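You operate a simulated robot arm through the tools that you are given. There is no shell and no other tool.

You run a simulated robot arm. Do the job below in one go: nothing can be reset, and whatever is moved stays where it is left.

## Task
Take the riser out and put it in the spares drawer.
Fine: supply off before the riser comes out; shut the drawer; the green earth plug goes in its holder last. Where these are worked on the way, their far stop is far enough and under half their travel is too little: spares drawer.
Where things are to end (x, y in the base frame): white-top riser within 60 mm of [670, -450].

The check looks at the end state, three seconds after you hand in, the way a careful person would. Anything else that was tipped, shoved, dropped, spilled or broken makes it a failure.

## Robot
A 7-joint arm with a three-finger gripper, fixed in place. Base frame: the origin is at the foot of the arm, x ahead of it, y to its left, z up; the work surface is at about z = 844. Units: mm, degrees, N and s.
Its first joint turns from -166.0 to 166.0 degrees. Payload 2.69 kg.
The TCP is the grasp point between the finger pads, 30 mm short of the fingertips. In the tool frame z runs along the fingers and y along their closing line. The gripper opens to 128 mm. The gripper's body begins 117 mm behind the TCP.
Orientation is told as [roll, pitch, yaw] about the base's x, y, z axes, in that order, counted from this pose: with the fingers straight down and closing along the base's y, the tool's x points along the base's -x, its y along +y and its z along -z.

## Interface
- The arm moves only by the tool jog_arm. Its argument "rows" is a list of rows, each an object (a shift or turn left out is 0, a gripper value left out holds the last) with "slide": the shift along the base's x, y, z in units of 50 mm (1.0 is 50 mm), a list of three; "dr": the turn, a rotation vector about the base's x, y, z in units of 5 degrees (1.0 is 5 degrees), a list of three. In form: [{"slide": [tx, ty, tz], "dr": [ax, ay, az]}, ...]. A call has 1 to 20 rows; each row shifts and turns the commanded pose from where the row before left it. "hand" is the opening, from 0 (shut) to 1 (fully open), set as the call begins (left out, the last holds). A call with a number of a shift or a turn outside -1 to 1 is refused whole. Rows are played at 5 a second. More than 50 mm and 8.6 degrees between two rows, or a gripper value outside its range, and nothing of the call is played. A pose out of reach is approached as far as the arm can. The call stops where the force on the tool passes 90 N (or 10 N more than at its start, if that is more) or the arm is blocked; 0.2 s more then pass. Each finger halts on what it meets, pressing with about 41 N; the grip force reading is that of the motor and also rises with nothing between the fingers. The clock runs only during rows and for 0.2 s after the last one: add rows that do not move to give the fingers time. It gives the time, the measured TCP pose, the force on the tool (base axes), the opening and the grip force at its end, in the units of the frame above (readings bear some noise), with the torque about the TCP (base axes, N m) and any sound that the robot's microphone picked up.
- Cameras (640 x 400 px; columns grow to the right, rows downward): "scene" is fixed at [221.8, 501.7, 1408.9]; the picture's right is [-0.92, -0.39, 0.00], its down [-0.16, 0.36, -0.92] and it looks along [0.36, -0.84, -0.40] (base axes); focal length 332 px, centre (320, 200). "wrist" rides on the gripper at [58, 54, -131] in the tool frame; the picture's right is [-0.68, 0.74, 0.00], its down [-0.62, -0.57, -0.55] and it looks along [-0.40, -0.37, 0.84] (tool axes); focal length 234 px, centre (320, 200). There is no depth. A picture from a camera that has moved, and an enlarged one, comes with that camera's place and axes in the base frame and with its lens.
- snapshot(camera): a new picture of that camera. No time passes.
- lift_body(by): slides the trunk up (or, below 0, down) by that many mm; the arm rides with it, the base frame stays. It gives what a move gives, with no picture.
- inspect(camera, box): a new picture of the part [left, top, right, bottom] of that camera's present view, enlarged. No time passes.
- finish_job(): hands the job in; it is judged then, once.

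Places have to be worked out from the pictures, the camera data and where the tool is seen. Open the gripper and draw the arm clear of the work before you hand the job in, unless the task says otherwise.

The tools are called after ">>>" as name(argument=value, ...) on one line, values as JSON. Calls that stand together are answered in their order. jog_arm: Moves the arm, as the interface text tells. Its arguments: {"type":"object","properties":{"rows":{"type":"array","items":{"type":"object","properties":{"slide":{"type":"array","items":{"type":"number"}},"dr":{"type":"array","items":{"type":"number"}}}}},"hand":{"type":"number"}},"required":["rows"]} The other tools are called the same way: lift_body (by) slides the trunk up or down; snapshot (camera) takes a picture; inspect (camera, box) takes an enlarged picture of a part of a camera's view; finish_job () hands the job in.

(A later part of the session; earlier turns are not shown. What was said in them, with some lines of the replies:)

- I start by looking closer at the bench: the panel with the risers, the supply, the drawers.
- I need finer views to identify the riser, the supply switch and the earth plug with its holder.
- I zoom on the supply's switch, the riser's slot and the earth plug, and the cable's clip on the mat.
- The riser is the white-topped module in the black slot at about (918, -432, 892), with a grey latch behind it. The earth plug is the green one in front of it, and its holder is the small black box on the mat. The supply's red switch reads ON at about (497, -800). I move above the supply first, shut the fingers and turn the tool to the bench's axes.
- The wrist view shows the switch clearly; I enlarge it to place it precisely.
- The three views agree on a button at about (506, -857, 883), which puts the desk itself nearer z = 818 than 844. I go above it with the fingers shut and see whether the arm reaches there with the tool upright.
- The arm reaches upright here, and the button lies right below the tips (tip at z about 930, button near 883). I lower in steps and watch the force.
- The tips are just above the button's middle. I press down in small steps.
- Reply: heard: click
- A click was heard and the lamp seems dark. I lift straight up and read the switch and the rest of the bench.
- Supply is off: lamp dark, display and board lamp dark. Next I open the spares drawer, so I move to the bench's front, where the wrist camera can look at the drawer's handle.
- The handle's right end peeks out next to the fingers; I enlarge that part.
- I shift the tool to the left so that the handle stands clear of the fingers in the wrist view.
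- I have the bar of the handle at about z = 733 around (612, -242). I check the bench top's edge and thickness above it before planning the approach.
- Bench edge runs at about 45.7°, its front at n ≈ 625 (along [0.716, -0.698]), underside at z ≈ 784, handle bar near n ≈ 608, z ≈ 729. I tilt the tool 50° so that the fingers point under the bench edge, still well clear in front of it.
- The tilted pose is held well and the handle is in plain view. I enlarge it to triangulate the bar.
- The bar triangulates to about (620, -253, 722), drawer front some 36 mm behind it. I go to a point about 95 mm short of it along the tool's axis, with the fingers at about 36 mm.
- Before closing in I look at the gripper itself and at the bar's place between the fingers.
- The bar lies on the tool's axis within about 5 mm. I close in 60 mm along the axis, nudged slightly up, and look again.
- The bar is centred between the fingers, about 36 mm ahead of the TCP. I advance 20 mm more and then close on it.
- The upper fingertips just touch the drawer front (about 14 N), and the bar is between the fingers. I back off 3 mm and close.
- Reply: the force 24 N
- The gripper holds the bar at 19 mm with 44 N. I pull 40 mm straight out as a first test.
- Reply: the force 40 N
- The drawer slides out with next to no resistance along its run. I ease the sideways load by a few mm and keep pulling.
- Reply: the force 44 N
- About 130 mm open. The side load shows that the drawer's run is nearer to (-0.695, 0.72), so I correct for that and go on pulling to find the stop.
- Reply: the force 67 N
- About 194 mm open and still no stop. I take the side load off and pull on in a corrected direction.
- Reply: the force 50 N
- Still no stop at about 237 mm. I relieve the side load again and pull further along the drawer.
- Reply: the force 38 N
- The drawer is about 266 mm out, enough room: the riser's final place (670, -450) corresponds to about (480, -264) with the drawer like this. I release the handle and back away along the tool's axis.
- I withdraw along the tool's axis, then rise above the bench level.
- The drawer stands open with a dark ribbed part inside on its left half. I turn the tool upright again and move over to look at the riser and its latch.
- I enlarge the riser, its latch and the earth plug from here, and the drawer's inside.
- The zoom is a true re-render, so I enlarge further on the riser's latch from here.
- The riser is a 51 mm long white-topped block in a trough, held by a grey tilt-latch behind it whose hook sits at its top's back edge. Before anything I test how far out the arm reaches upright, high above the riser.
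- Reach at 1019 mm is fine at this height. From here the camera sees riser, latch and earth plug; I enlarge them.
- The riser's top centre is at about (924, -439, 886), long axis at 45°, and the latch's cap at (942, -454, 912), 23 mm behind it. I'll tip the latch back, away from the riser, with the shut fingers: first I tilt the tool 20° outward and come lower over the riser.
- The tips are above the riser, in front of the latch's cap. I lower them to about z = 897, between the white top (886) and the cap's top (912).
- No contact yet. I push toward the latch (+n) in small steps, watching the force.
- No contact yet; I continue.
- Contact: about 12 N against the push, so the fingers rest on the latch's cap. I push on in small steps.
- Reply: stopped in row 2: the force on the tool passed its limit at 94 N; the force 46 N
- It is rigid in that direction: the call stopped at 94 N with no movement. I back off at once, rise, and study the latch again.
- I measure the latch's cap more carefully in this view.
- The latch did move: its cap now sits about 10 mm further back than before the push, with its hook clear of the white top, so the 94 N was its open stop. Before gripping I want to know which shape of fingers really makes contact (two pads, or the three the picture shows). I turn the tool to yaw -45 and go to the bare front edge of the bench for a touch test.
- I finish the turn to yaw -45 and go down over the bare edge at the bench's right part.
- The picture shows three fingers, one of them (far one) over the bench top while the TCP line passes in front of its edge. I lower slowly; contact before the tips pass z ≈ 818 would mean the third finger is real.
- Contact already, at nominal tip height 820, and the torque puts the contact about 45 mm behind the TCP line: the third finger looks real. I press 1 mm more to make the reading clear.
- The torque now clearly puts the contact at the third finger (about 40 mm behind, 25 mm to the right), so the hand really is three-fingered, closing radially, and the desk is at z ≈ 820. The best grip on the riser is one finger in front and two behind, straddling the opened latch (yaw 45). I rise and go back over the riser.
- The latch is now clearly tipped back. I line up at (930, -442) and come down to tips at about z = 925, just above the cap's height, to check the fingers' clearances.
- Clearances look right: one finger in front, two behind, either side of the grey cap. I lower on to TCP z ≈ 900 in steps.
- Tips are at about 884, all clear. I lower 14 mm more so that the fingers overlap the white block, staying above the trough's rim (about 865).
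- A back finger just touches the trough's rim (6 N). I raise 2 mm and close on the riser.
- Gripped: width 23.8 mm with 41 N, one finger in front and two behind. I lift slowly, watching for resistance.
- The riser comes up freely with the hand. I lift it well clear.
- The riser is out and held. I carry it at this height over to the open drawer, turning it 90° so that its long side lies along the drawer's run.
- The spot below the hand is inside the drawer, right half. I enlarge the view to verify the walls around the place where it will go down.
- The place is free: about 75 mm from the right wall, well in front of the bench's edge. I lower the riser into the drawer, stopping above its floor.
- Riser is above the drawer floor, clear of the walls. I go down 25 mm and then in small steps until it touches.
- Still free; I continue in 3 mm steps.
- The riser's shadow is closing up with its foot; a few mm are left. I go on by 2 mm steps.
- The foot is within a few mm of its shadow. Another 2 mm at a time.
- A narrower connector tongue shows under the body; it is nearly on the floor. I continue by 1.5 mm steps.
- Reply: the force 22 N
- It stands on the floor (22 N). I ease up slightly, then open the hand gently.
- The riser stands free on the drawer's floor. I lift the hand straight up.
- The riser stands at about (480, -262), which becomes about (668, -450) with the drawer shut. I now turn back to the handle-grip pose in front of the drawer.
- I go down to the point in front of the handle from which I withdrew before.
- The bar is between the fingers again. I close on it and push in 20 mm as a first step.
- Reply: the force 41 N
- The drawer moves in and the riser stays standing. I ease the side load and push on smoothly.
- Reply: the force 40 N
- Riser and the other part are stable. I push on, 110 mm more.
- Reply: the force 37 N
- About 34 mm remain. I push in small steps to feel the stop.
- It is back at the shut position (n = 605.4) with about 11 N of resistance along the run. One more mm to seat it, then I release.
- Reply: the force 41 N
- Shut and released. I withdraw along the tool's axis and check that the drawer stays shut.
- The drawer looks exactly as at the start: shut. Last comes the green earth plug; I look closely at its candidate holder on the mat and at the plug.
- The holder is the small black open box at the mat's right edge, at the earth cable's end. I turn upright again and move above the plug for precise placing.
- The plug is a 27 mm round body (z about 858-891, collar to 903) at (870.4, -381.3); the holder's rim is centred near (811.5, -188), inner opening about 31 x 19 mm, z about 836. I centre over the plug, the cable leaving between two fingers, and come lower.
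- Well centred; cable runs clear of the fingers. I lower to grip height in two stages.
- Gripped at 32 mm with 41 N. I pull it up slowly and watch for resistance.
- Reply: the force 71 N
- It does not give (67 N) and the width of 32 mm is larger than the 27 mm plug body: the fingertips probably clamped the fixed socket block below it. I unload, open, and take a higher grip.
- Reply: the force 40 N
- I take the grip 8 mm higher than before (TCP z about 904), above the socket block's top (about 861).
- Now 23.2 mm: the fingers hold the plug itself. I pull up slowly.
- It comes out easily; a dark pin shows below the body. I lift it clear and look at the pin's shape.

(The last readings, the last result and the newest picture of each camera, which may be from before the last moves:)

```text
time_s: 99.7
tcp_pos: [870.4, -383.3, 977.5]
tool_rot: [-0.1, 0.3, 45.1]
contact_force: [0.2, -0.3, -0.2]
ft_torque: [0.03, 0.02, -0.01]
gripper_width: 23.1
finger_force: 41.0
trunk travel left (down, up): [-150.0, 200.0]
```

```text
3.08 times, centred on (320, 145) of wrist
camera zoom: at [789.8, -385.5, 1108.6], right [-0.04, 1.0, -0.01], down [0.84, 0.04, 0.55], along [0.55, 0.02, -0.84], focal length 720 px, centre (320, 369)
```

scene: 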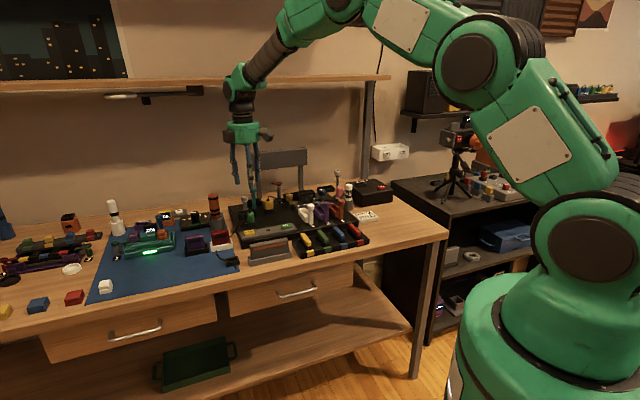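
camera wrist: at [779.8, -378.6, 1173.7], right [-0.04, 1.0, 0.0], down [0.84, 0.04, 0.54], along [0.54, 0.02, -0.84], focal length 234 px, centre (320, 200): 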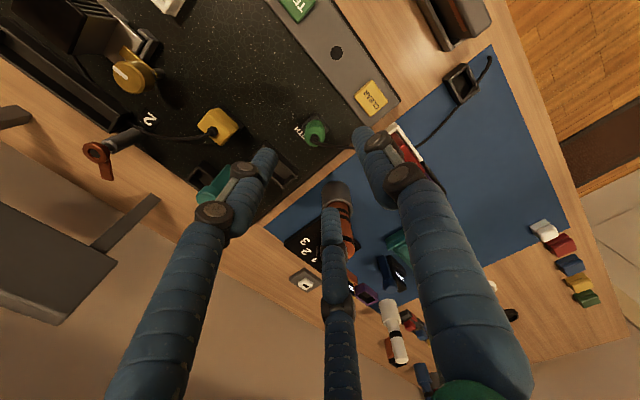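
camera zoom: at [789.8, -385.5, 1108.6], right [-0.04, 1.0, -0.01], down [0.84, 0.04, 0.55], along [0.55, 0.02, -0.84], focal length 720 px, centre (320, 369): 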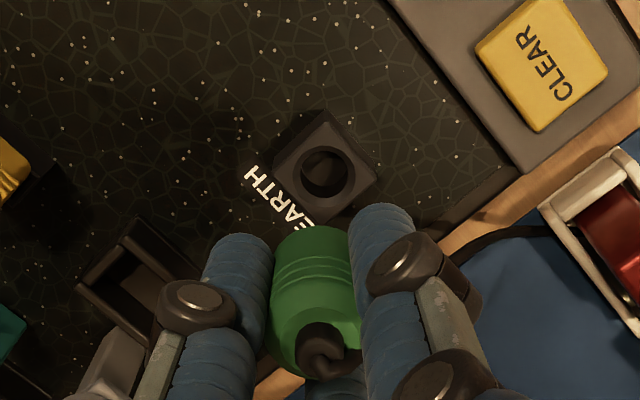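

The pin is round, about 15 mm thick, so no particular turn is needed; the holder's 31 x 19 mm opening takes it. I carry the plug over to above the holder.

>>> jog_arm(hand=0, rows=[{"slide": [-0.236, 0.781, 0]}, {"slide": [-0.236, 0.781, 0]}, {"slide": [-0.236, 0.781, 0]}, {"slide": [-0.236, 0.781, 0]}, {"slide": [-0.236, 0.781, 0]}, {"slide": [0, 0, 0]}])

>>> snapshot(camera="wrist")

>>> inspect(camera="scene", box=[190, 170, 290, 275])

```text
time_s: 101.0
tcp_pos: [809.2, -185.2, 975.2]
tool_rot: [-0.2, 0.4, 45.0]
contact_force: [0.7, 1.1, -0.1]
ft_torque: [-0.08, -0.01, 0.01]
gripper_width: 23.1
finger_force: 41.3
trunk travel left (down, up): [-150.0, 200.0]
```

```text
taken
camera wrist: at [728.9, -188.1, 1106.7], right [-0.04, 1.0, -0.01], down [0.84, 0.04, 0.55], along [0.55, 0.02, -0.84], focal length 234 px, centre (320, 200)
```

wrist: 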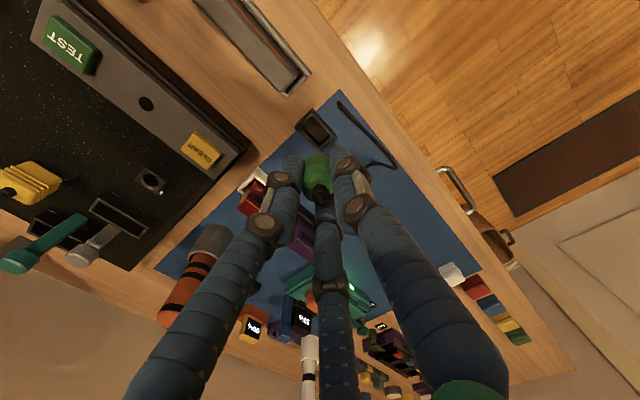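

```text
3.81 times, centred on (240, 222) of scene
camera zoom: at [221.8, 501.7, 1408.9], right [-0.92, -0.39, 0.0], down [-0.16, 0.36, -0.92], along [0.36, -0.84, -0.4], focal length 1263 px, centre (625, 114)
```

zoom: 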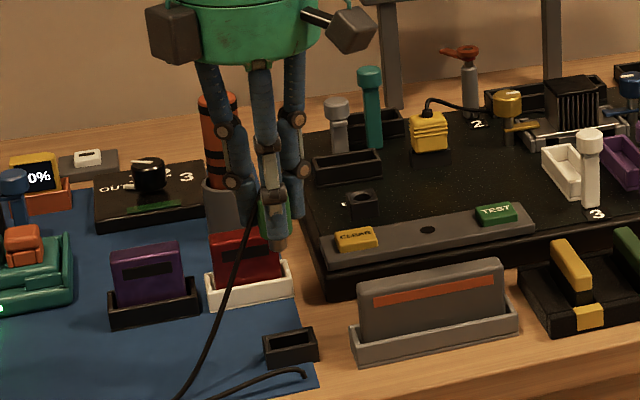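

The cable follows and now lies clear of the holder. I enlarge the holder to place it relative to the tool.

>>> inspect(camera="wrist", box=[280, 90, 360, 160])

>>> inspect(camera="scene", box=[220, 215, 260, 275])

```text
5.71 times, centred on (320, 125) of wrist
camera zoom: at [728.9, -188.1, 1106.7], right [-0.04, 1.0, -0.01], down [0.84, 0.04, 0.55], along [0.55, 0.02, -0.84], focal length 1338 px, centre (320, 629)
```

zoom: 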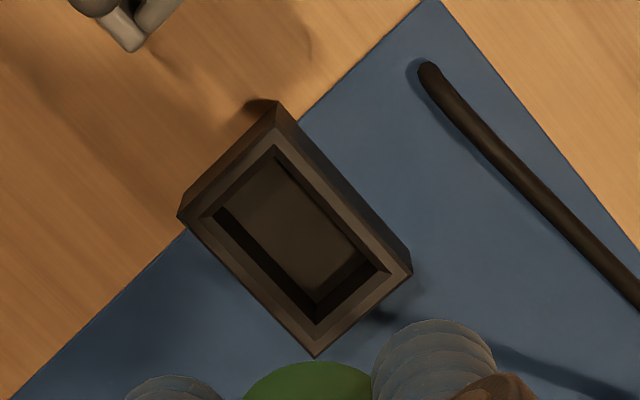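

```text
6.67 times, centred on (240, 245) of scene
camera zoom: at [221.8, 501.7, 1408.9], right [-0.92, -0.39, 0.0], down [-0.16, 0.36, -0.92], along [0.36, -0.84, -0.4], focal length 2210 px, centre (853, -100)
```

zoom: 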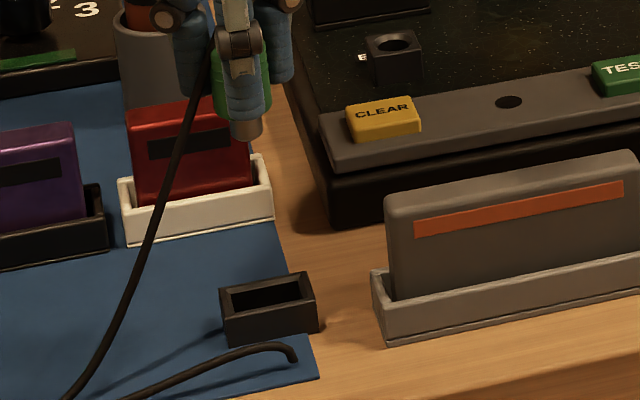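

>>> inspect(camera="wrist", box=[296, 104, 340, 138])

>>> inspect(camera="scene", box=[228, 252, 252, 270])

```text
11.76 times, centred on (318, 121) of wrist
camera zoom: at [728.9, -188.1, 1106.7], right [-0.04, 1.0, -0.01], down [0.84, 0.04, 0.55], along [0.55, 0.02, -0.84], focal length 2755 px, centre (344, 1129)
```

zoom: 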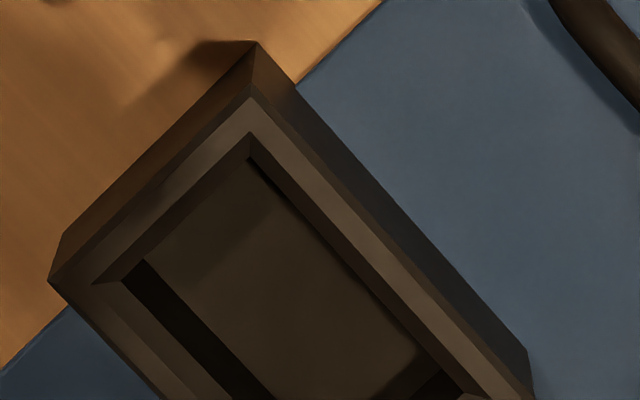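

```text
16.00 times, centred on (240, 261) of scene
camera zoom: at [221.8, 501.7, 1408.9], right [-0.92, -0.39, 0.0], down [-0.16, 0.36, -0.92], along [0.36, -0.84, -0.4], focal length 5305 px, centre (1600, -776)
```

zoom: 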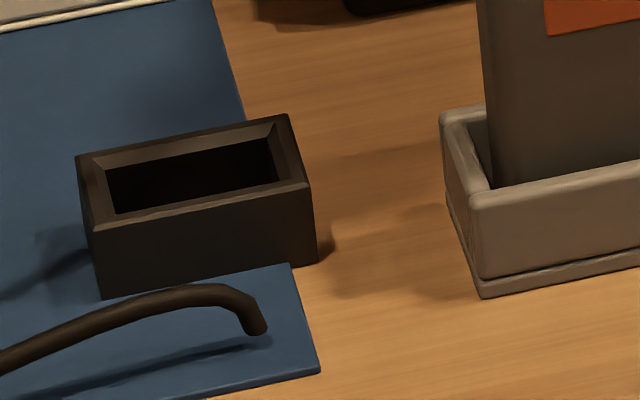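

Both views agree on a holder centre near (811.5, -190), rim z about 836, with a chamfered mouth. I shift there and lower until the pin is about 10 mm above it.

>>> jog_arm(hand=0, rows=[{"slide": [0.046, -0.1, -0.4]}, {"slide": [0, 0, -0.5]}, {"slide": [0, 0, -0.4]}, {"slide": [0, 0, 0]}])

>>> inspect(camera="scene", box=[220, 230, 260, 275])

>>> inspect(camera="wrist", box=[260, 90, 380, 200])

```text
time_s: 102.0
tcp_pos: [811.5, -192.4, 912.2]
tool_rot: [-0.2, 0.4, 45.0]
contact_force: [0.0, 0.2, -0.6]
ft_torque: [-0.02, 0.02, 0.01]
gripper_width: 23.1
finger_force: 40.8
trunk travel left (down, up): [-150.0, 200.0]
```

```text
8.89 times, centred on (240, 252) of scene
camera zoom: at [221.8, 501.7, 1408.9], right [-0.92, -0.39, 0.0], down [-0.16, 0.36, -0.92], along [0.36, -0.84, -0.4], focal length 2947 px, centre (1031, -267)
```

zoom: 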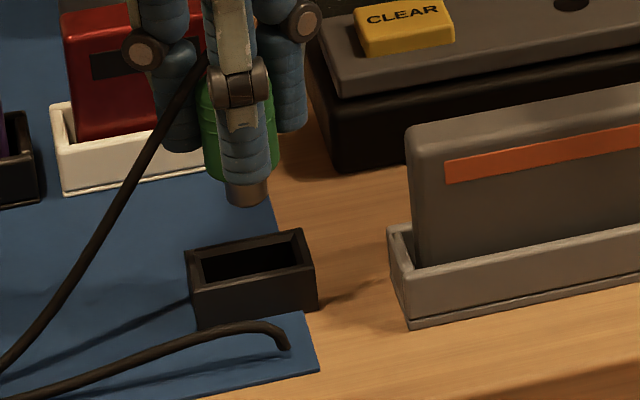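

```text
3.64 times, centred on (320, 145) of wrist
camera zoom: at [731.7, -194.3, 1043.1], right [-0.04, 1.0, -0.01], down [0.84, 0.04, 0.55], along [0.55, 0.02, -0.84], focal length 852 px, centre (320, 400)
```

zoom: 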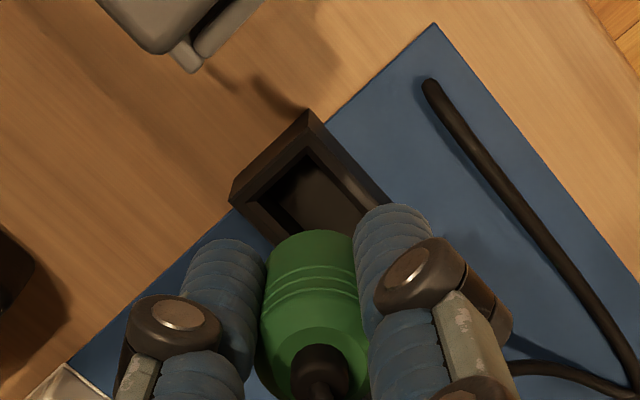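

>>> inspect(camera="wrist", box=[290, 115, 346, 160])

>>> inspect(camera="scene", box=[228, 248, 252, 270])

```text
8.89 times, centred on (318, 138) of wrist
camera zoom: at [731.7, -194.3, 1043.1], right [-0.04, 1.0, -0.01], down [0.84, 0.04, 0.55], along [0.55, 0.02, -0.84], focal length 2082 px, centre (338, 756)
```

zoom: 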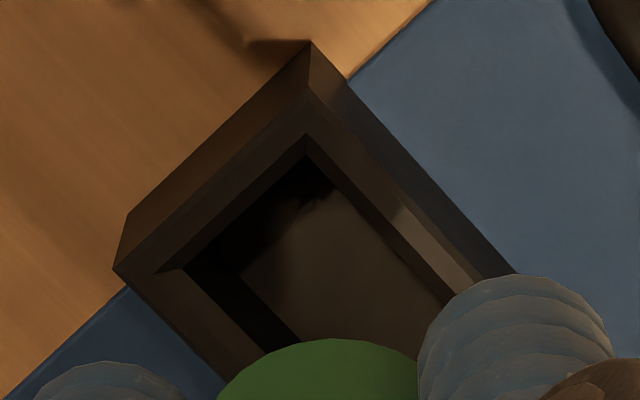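

```text
16.00 times, centred on (240, 259) of scene
camera zoom: at [221.8, 501.7, 1408.9], right [-0.92, -0.39, 0.0], down [-0.16, 0.36, -0.92], along [0.36, -0.84, -0.4], focal length 5305 px, centre (1600, -744)
```

zoom: 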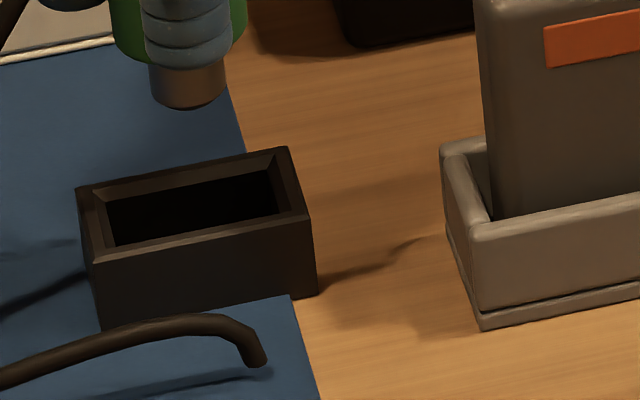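

The pin lines up with the mouth within a millimetre or so sideways in the scene view, and the rim corners in the wrist view put the centre right below. I lower 16 mm and look again.

>>> jog_arm(hand=0, rows=[{"slide": [-0.006, 0.02, -0.16]}, {"slide": [0, 0, -0.16]}, {"slide": [0, 0, 0]}])

>>> inspect(camera="scene", box=[228, 248, 252, 270])

>>> inspect(camera="wrist", box=[280, 115, 360, 180])

```text
time_s: 102.8
tcp_pos: [811.7, -191.7, 894.9]
tool_rot: [0.0, 0.3, 45.0]
contact_force: [0.8, -0.2, 0.1]
ft_torque: [0.01, 0.02, -0.03]
gripper_width: 22.8
finger_force: 41.4
trunk travel left (down, up): [-150.0, 200.0]
```

```text
16.00 times, centred on (240, 259) of scene
camera zoom: at [221.8, 501.7, 1408.9], right [-0.92, -0.39, 0.0], down [-0.16, 0.36, -0.92], along [0.36, -0.84, -0.4], focal length 5305 px, centre (1600, -744)
```

zoom: 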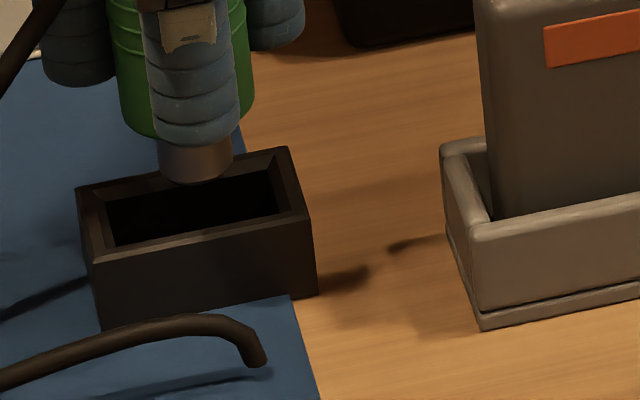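

```text
6.15 times, centred on (320, 148) of wrist
camera zoom: at [731.9, -194.0, 1026.5], right [-0.04, 1.0, -0.01], down [0.84, 0.04, 0.55], along [0.55, 0.02, -0.84], focal length 1441 px, centre (320, 523)
```

zoom: 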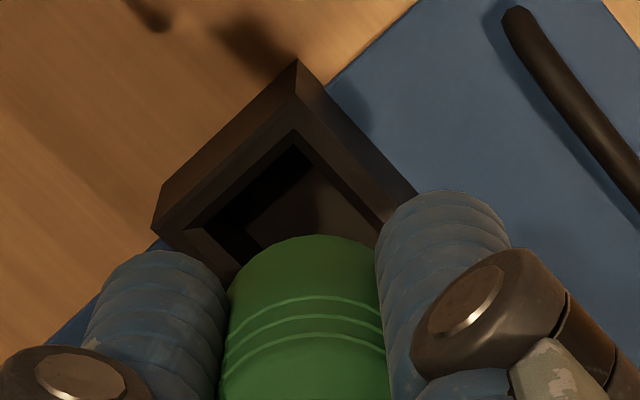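

Pin is just above the mouth. I lower in small steps, watching force; a clean insertion should go down to TCP z about 879.

>>> jog_arm(hand=0, rows=[{"slide": [0, 0, -0.06]}, {"slide": [0, 0, -0.06]}, {"slide": [0, 0, 0]}])

>>> inspect(camera="scene", box=[228, 248, 252, 270])

```text
time_s: 103.7
tcp_pos: [811.3, -190.2, 890.0]
tool_rot: [-0.1, 0.2, 45.0]
contact_force: [-0.5, 0.7, -0.5]
ft_torque: [-0.01, -0.02, 0.03]
gripper_width: 23.0
finger_force: 40.8
trunk travel left (down, up): [-150.0, 200.0]
```

```text
16.00 times, centred on (240, 259) of scene
camera zoom: at [221.8, 501.7, 1408.9], right [-0.92, -0.39, 0.0], down [-0.16, 0.36, -0.92], along [0.36, -0.84, -0.4], focal length 5305 px, centre (1600, -744)
```

zoom: 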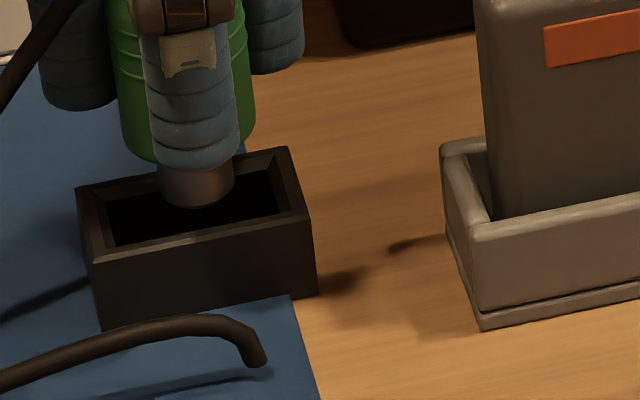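

>>> jog_arm(hand=0, rows=[{"slide": [0, 0, -0.06]}, {"slide": [0, 0, -0.04]}, {"slide": [0, 0, 0]}])

>>> inspect(camera="scene", box=[228, 248, 252, 270])

>>> inspect(camera="wrist", box=[280, 115, 360, 180])

```text
time_s: 104.5
tcp_pos: [812.2, -191.0, 885.6]
tool_rot: [-0.1, 0.3, 45.0]
contact_force: [0.1, 0.2, 0.2]
ft_torque: [0.02, -0.01, 0.02]
gripper_width: 23.0
finger_force: 40.9
trunk travel left (down, up): [-150.0, 200.0]
```

```text
16.00 times, centred on (240, 259) of scene
camera zoom: at [221.8, 501.7, 1408.9], right [-0.92, -0.39, 0.0], down [-0.16, 0.36, -0.92], along [0.36, -0.84, -0.4], focal length 5305 px, centre (1600, -744)
```

zoom: 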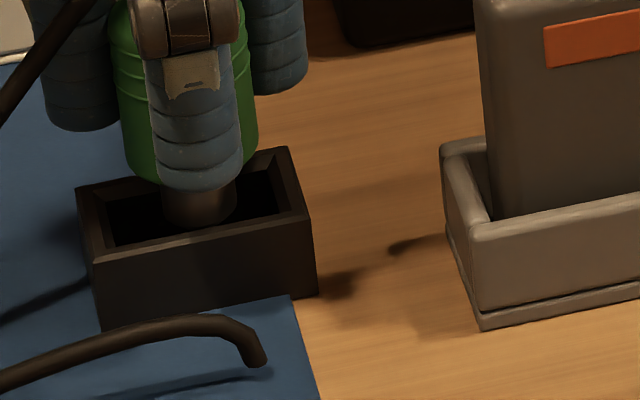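

```text
6.15 times, centred on (320, 148) of wrist
camera zoom: at [732.1, -193.7, 1016.6], right [-0.04, 1.0, -0.01], down [0.84, 0.04, 0.55], along [0.55, 0.02, -0.84], focal length 1441 px, centre (320, 523)
```

zoom: 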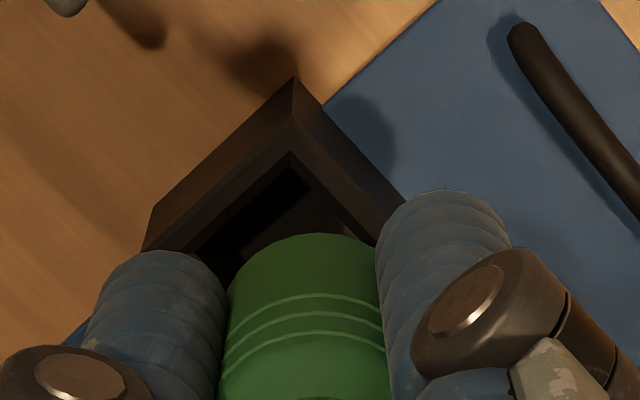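

Going in cleanly, no force. I continue.

>>> jog_arm(hand=0, rows=[{"slide": [0, 0, -0.05]}, {"slide": [0, 0, -0.03]}, {"slide": [0, 0, 0]}])

>>> jog_arm(hand=0, rows=[{"slide": [0, 0, -0.03]}, {"slide": [0, 0, 0]}])

>>> inspect(camera="scene", box=[228, 248, 252, 270])

```text
time_s: 105.2
tcp_pos: [811.4, -190.1, 881.3]
tool_rot: [0.0, 0.2, 45.0]
contact_force: [-0.4, -0.4, -0.8]
ft_torque: [-0.02, 0.01, 0.01]
gripper_width: 22.9
finger_force: 40.8
trunk travel left (down, up): [-150.0, 200.0]
```

```text
time_s: 105.8
tcp_pos: [812.5, -190.7, 878.7]
tool_rot: [0.0, 0.3, 44.9]
contact_force: [0.9, 0.4, -0.3]
ft_torque: [-0.01, -0.02, -0.02]
gripper_width: 22.8
finger_force: 40.8
trunk travel left (down, up): [-150.0, 200.0]
```

```text
16.00 times, centred on (240, 259) of scene
camera zoom: at [221.8, 501.7, 1408.9], right [-0.92, -0.39, 0.0], down [-0.16, 0.36, -0.92], along [0.36, -0.84, -0.4], focal length 5305 px, centre (1600, -744)
```

zoom: 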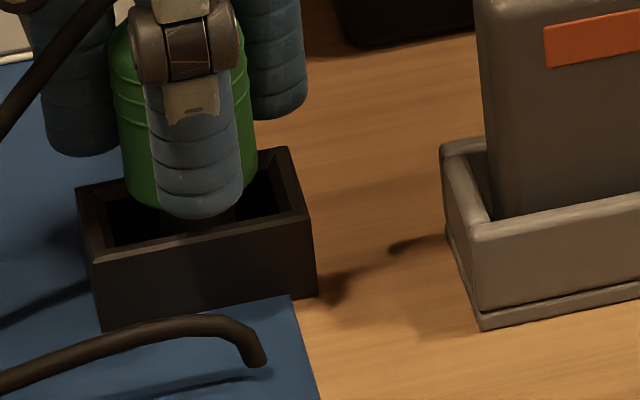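

>>> jog_arm(hand=0, rows=[{"slide": [0, 0, -0.03]}, {"slide": [0, 0, 0]}])

>>> jog_arm(hand=0, rows=[{"slide": [0, 0, -0.03]}, {"slide": [0, 0, 0]}])

>>> inspect(camera="scene", box=[228, 248, 252, 270])

```text
time_s: 106.5
tcp_pos: [812.5, -190.9, 878.9]
tool_rot: [-0.1, 0.3, 45.0]
contact_force: [-0.6, 0.0, -0.1]
ft_torque: [-0.03, 0.01, 0.01]
gripper_width: 23.0
finger_force: 41.8
trunk travel left (down, up): [-150.0, 200.0]
```

```text
time_s: 107.0
tcp_pos: [812.6, -190.7, 877.0]
tool_rot: [-0.1, 0.1, 44.9]
contact_force: [0.1, -0.9, -0.3]
ft_torque: [-0.01, 0.0, 0.0]
gripper_width: 22.9
finger_force: 40.7
trunk travel left (down, up): [-150.0, 200.0]
```

```text
16.00 times, centred on (240, 259) of scene
camera zoom: at [221.8, 501.7, 1408.9], right [-0.92, -0.39, 0.0], down [-0.16, 0.36, -0.92], along [0.36, -0.84, -0.4], focal length 5305 px, centre (1600, -744)
```

zoom: 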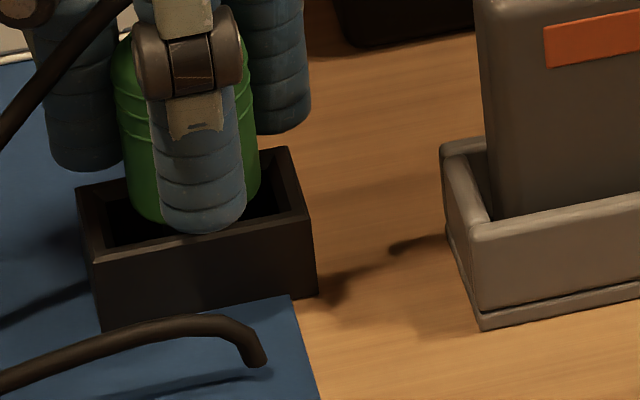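

>>> jog_arm(hand=0, rows=[{"slide": [0, 0, -0.03]}, {"slide": [0, 0, 0]}])

>>> jog_arm(hand=0, rows=[{"slide": [0, 0, -0.03]}, {"slide": [0, 0, 0]}])

>>> inspect(camera="scene", box=[228, 248, 252, 270])

```text
time_s: 107.7
tcp_pos: [812.4, -190.3, 875.5]
tool_rot: [-0.1, 0.3, 45.0]
contact_force: [-0.2, 0.0, -0.3]
ft_torque: [0.02, 0.0, 0.01]
gripper_width: 23.1
finger_force: 40.2
trunk travel left (down, up): [-150.0, 200.0]
```

```text
time_s: 108.2
tcp_pos: [812.2, -191.2, 875.3]
tool_rot: [-0.1, 0.3, 45.0]
contact_force: [-0.9, -0.6, 3.6]
ft_torque: [0.05, 0.04, 0.01]
gripper_width: 22.8
finger_force: 41.1
trunk travel left (down, up): [-150.0, 200.0]
```

```text
16.00 times, centred on (240, 259) of scene
camera zoom: at [221.8, 501.7, 1408.9], right [-0.92, -0.39, 0.0], down [-0.16, 0.36, -0.92], along [0.36, -0.84, -0.4], focal length 5305 px, centre (1600, -744)
```

zoom: 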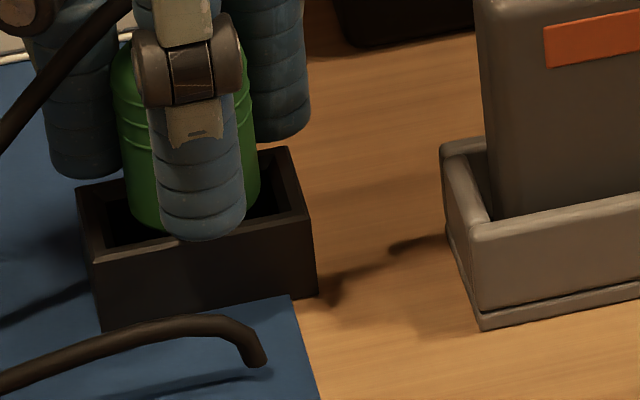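

First contact (3.6 N) at TCP z about 875. I press 1 mm more to see where the load sits.

>>> jog_arm(hand=0, rows=[{"slide": [0, 0, -0.02]}, {"slide": [0, 0, 0]}])

>>> inspect(camera="scene", box=[228, 244, 252, 266])

>>> inspect(camera="wrist", box=[280, 115, 360, 180])

```text
time_s: 108.8
tcp_pos: [813.0, -191.9, 874.9]
tool_rot: [-0.3, 0.3, 44.9]
contact_force: [-2.5, 1.1, 11.4]
ft_torque: [0.16, 0.07, -0.01]
gripper_width: 22.7
finger_force: 41.2
trunk travel left (down, up): [-150.0, 200.0]
```

```text
16.00 times, centred on (240, 255) of scene
camera zoom: at [221.8, 501.7, 1408.9], right [-0.92, -0.39, 0.0], down [-0.16, 0.36, -0.92], along [0.36, -0.84, -0.4], focal length 5305 px, centre (1600, -680)
```

zoom: 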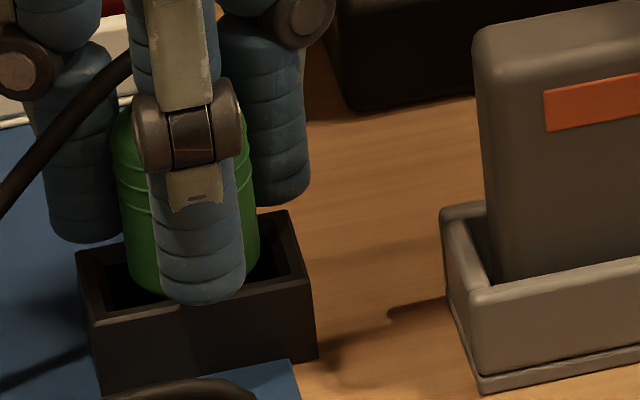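

```text
6.15 times, centred on (320, 148) of wrist
camera zoom: at [732.5, -193.6, 1005.6], right [-0.04, 1.0, -0.01], down [0.84, 0.04, 0.55], along [0.55, 0.02, -0.84], focal length 1441 px, centre (320, 523)
```

zoom: 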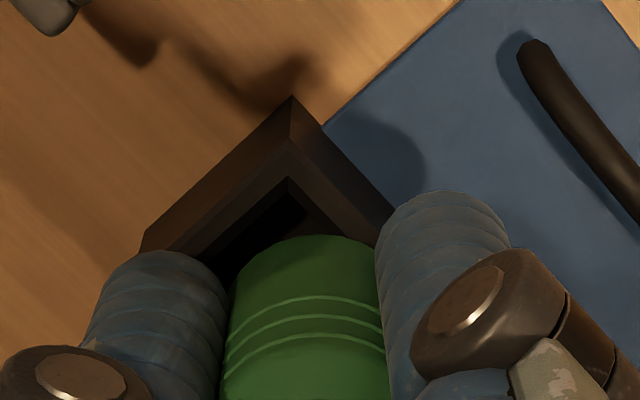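

The load (11 N) sits close to the plug's axis: it is seated in the holder. I ease off and open the hand gently.

>>> jog_arm(hand=0, rows=[{"slide": [0, 0, 0.015]}, {"slide": [0, 0, 0]}])

>>> jog_arm(hand=0.34, rows=[{"slide": [0, 0, 0]}, {"slide": [0, 0, 0]}, {"slide": [0, 0, 0]}])

>>> inspect(camera="scene", box=[220, 235, 260, 275])

>>> inspect(camera="wrist", box=[270, 110, 370, 210])

```text
time_s: 109.5
tcp_pos: [812.1, -191.2, 873.8]
tool_rot: [-0.2, 0.2, 44.9]
contact_force: [4.5, 2.5, 9.1]
ft_torque: [0.15, -0.16, 0.02]
gripper_width: 23.0
finger_force: 40.9
trunk travel left (down, up): [-150.0, 200.0]
```

```text
time_s: 110.2
tcp_pos: [811.7, -191.3, 873.7]
tool_rot: [0.0, 0.3, 45.0]
contact_force: [0.1, -0.1, 0.4]
ft_torque: [0.0, 0.02, 0.02]
gripper_width: 43.4
finger_force: 0.1
trunk travel left (down, up): [-150.0, 200.0]
```

```text
10.00 times, centred on (240, 255) of scene
camera zoom: at [221.8, 501.7, 1408.9], right [-0.92, -0.39, 0.0], down [-0.16, 0.36, -0.92], along [0.36, -0.84, -0.4], focal length 3316 px, centre (1120, -350)
```

zoom: 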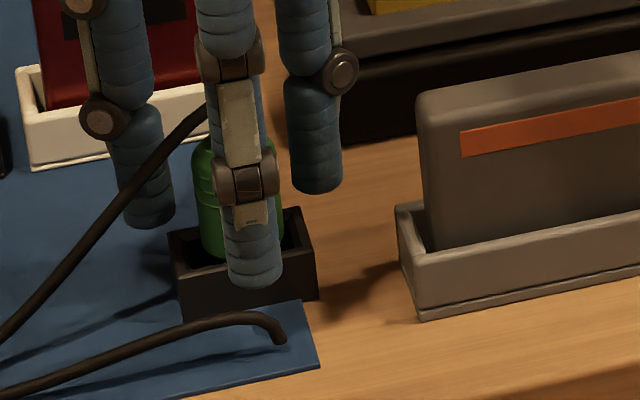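

```text
4.00 times, centred on (320, 160) of wrist
camera zoom: at [732.0, -194.0, 1004.8], right [-0.04, 1.0, -0.01], down [0.84, 0.04, 0.55], along [0.55, 0.02, -0.84], focal length 937 px, centre (320, 360)
```

zoom: 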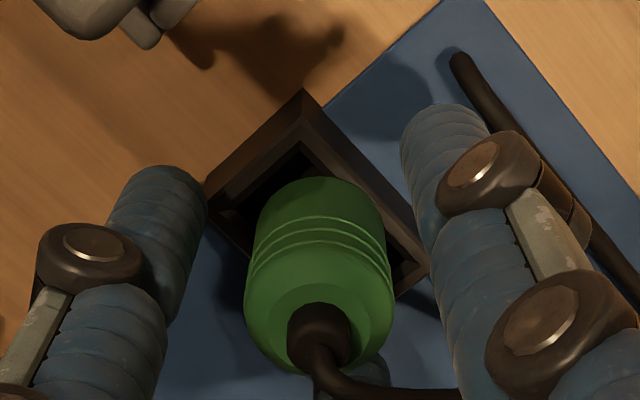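

The plug stands upright in its holder. I lift the hand straight up slowly, away from plug and cable.

>>> jog_arm(hand=0.34, rows=[{"slide": [0, 0, 0.1]}, {"slide": [0, 0, 0.2]}, {"slide": [0, 0, 0.3]}, {"slide": [0, 0, 0.4]}, {"slide": [0, 0, 0.5]}])

>>> inspect(camera="scene", box=[210, 210, 270, 280])

>>> inspect(camera="wrist", box=[250, 80, 410, 210])

```text
time_s: 111.5
tcp_pos: [811.0, -187.9, 947.9]
tool_rot: [-0.1, 0.4, 45.0]
contact_force: [-0.2, 0.3, -0.4]
ft_torque: [0.01, 0.01, 0.0]
gripper_width: 43.8
finger_force: 0.0
trunk travel left (down, up): [-150.0, 200.0]
```

```text
5.71 times, centred on (240, 245) of scene
camera zoom: at [221.8, 501.7, 1408.9], right [-0.92, -0.39, 0.0], down [-0.16, 0.36, -0.92], along [0.36, -0.84, -0.4], focal length 1895 px, centre (777, -57)
```

zoom: 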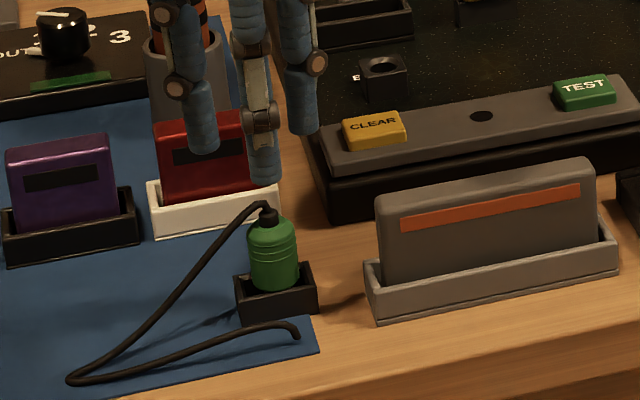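

```text
3.08 times, centred on (330, 145) of wrist
camera zoom: at [731.6, -192.0, 1079.8], right [-0.04, 1.0, -0.01], down [0.84, 0.04, 0.55], along [0.54, 0.02, -0.84], focal length 720 px, centre (289, 369)
```

zoom: 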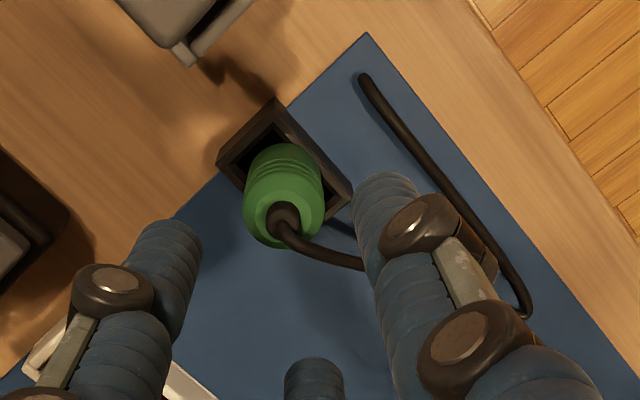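

The plug stands in its holder, cable slack on the mat. I raise the hand, draw the arm back off the bench and open the gripper.

>>> jog_arm(hand=0.5, rows=[{"slide": [0, 0, 0.9]}, {"slide": [0, 0, 0.95]}, {"slide": [0, 0, 0.95]}, {"slide": [0, 0, 0.95]}, {"slide": [-0.9, 0, 0.1]}, {"slide": [-0.95, 0, 0]}, {"slide": [-0.95, 0, 0]}, {"slide": [-0.95, 0, 0]}, {"slide": [-0.95, 0, 0]}, {"slide": [-0.95, 0, 0]}, {"slide": [-0.6, 0, 0]}])

>>> jog_arm(hand=1, rows=[{"slide": [0, 0, 0]}, {"slide": [0, 0, 0]}, {"slide": [0, 0, 0]}])

>>> snapshot(camera="scene")

>>> inspect(camera="scene", box=[90, 140, 400, 320])

>>> inspect(camera="scene", box=[220, 180, 300, 280])

```text
time_s: 113.8
tcp_pos: [497.8, -191.4, 1142.1]
tool_rot: [-0.2, 0.3, 45.0]
contact_force: [0.0, 1.3, -0.7]
ft_torque: [-0.02, 0.01, -0.06]
gripper_width: 64.1
finger_force: 0.1
trunk travel left (down, up): [-150.0, 200.0]
```

```text
time_s: 114.7
tcp_pos: [498.4, -190.7, 1141.9]
tool_rot: [-0.2, 0.2, 44.9]
contact_force: [-0.1, -0.4, 0.6]
ft_torque: [0.01, -0.01, 0.01]
gripper_width: 128.1
finger_force: 0.0
trunk travel left (down, up): [-150.0, 200.0]
```

```text
taken
```

scene: 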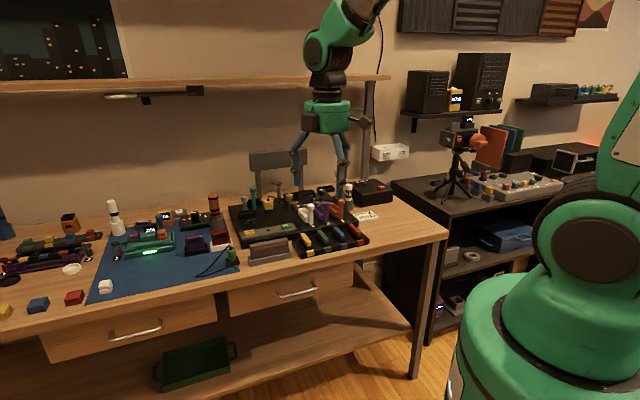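

```text
2.06 times, centred on (245, 230) of scene
camera zoom: at [221.8, 501.7, 1408.9], right [-0.92, -0.39, 0.0], down [-0.16, 0.36, -0.92], along [0.36, -0.84, -0.4], focal length 684 px, centre (475, 138)
```

zoom: 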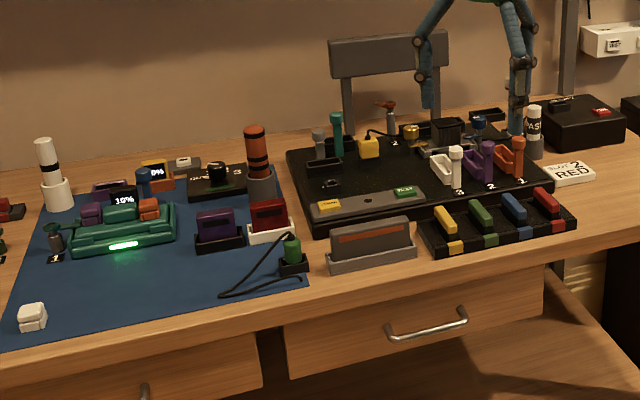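

```text
4.00 times, centred on (260, 230) of scene
camera zoom: at [221.8, 501.7, 1408.9], right [-0.92, -0.39, 0.0], down [-0.16, 0.36, -0.92], along [0.36, -0.84, -0.4], focal length 1326 px, centre (560, 80)
```

zoom: 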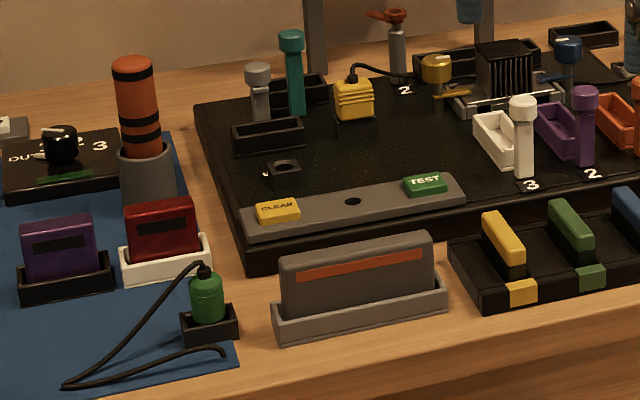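

Everything is in order: supply off, riser in the shut spares drawer, green earth plug upright in its holder as the last step, all else untouched, and the arm is clear with the gripper open. I hand in the job.

>>> finish_job()

```text
The job is handed in.
```

The riser is out and in the spares drawer, and the job is handed in; I don't have the check's result.

- **Supply:** I switched it off at the red button before touching the riser. The button's lamp, the READY display and the board lamp all went dark.
- **Riser:** I tipped back the grey latch behind it and lifted it out without resistance. It stands on the drawer floor. I place it at about (668, -450) with the drawer shut, worked out from how far the drawer had been pulled out; the target is (670, -450).
- **Drawer:** I opened it about 266 mm without reaching its far stop. I then pushed it in until it met resistance, and it looks the same as at the start.
- **Earth plug:** I moved it to its holder last. It stands upright in the small black box at the mat's edge, with its cable slack on the mat.

- **Latch pushed to its stop:** while tipping the grey latch I pushed it until the move stopped at 94 N. I left it open.
- **First grip on the plug:** it caught the fixed socket block instead and pulled at about 67 N before I let go and gripped higher.
- **Touch test:** I also pressed the fingers lightly on the bare bench edge to check how the hand makes contact.

Nothing looks moved or damaged from any of these.
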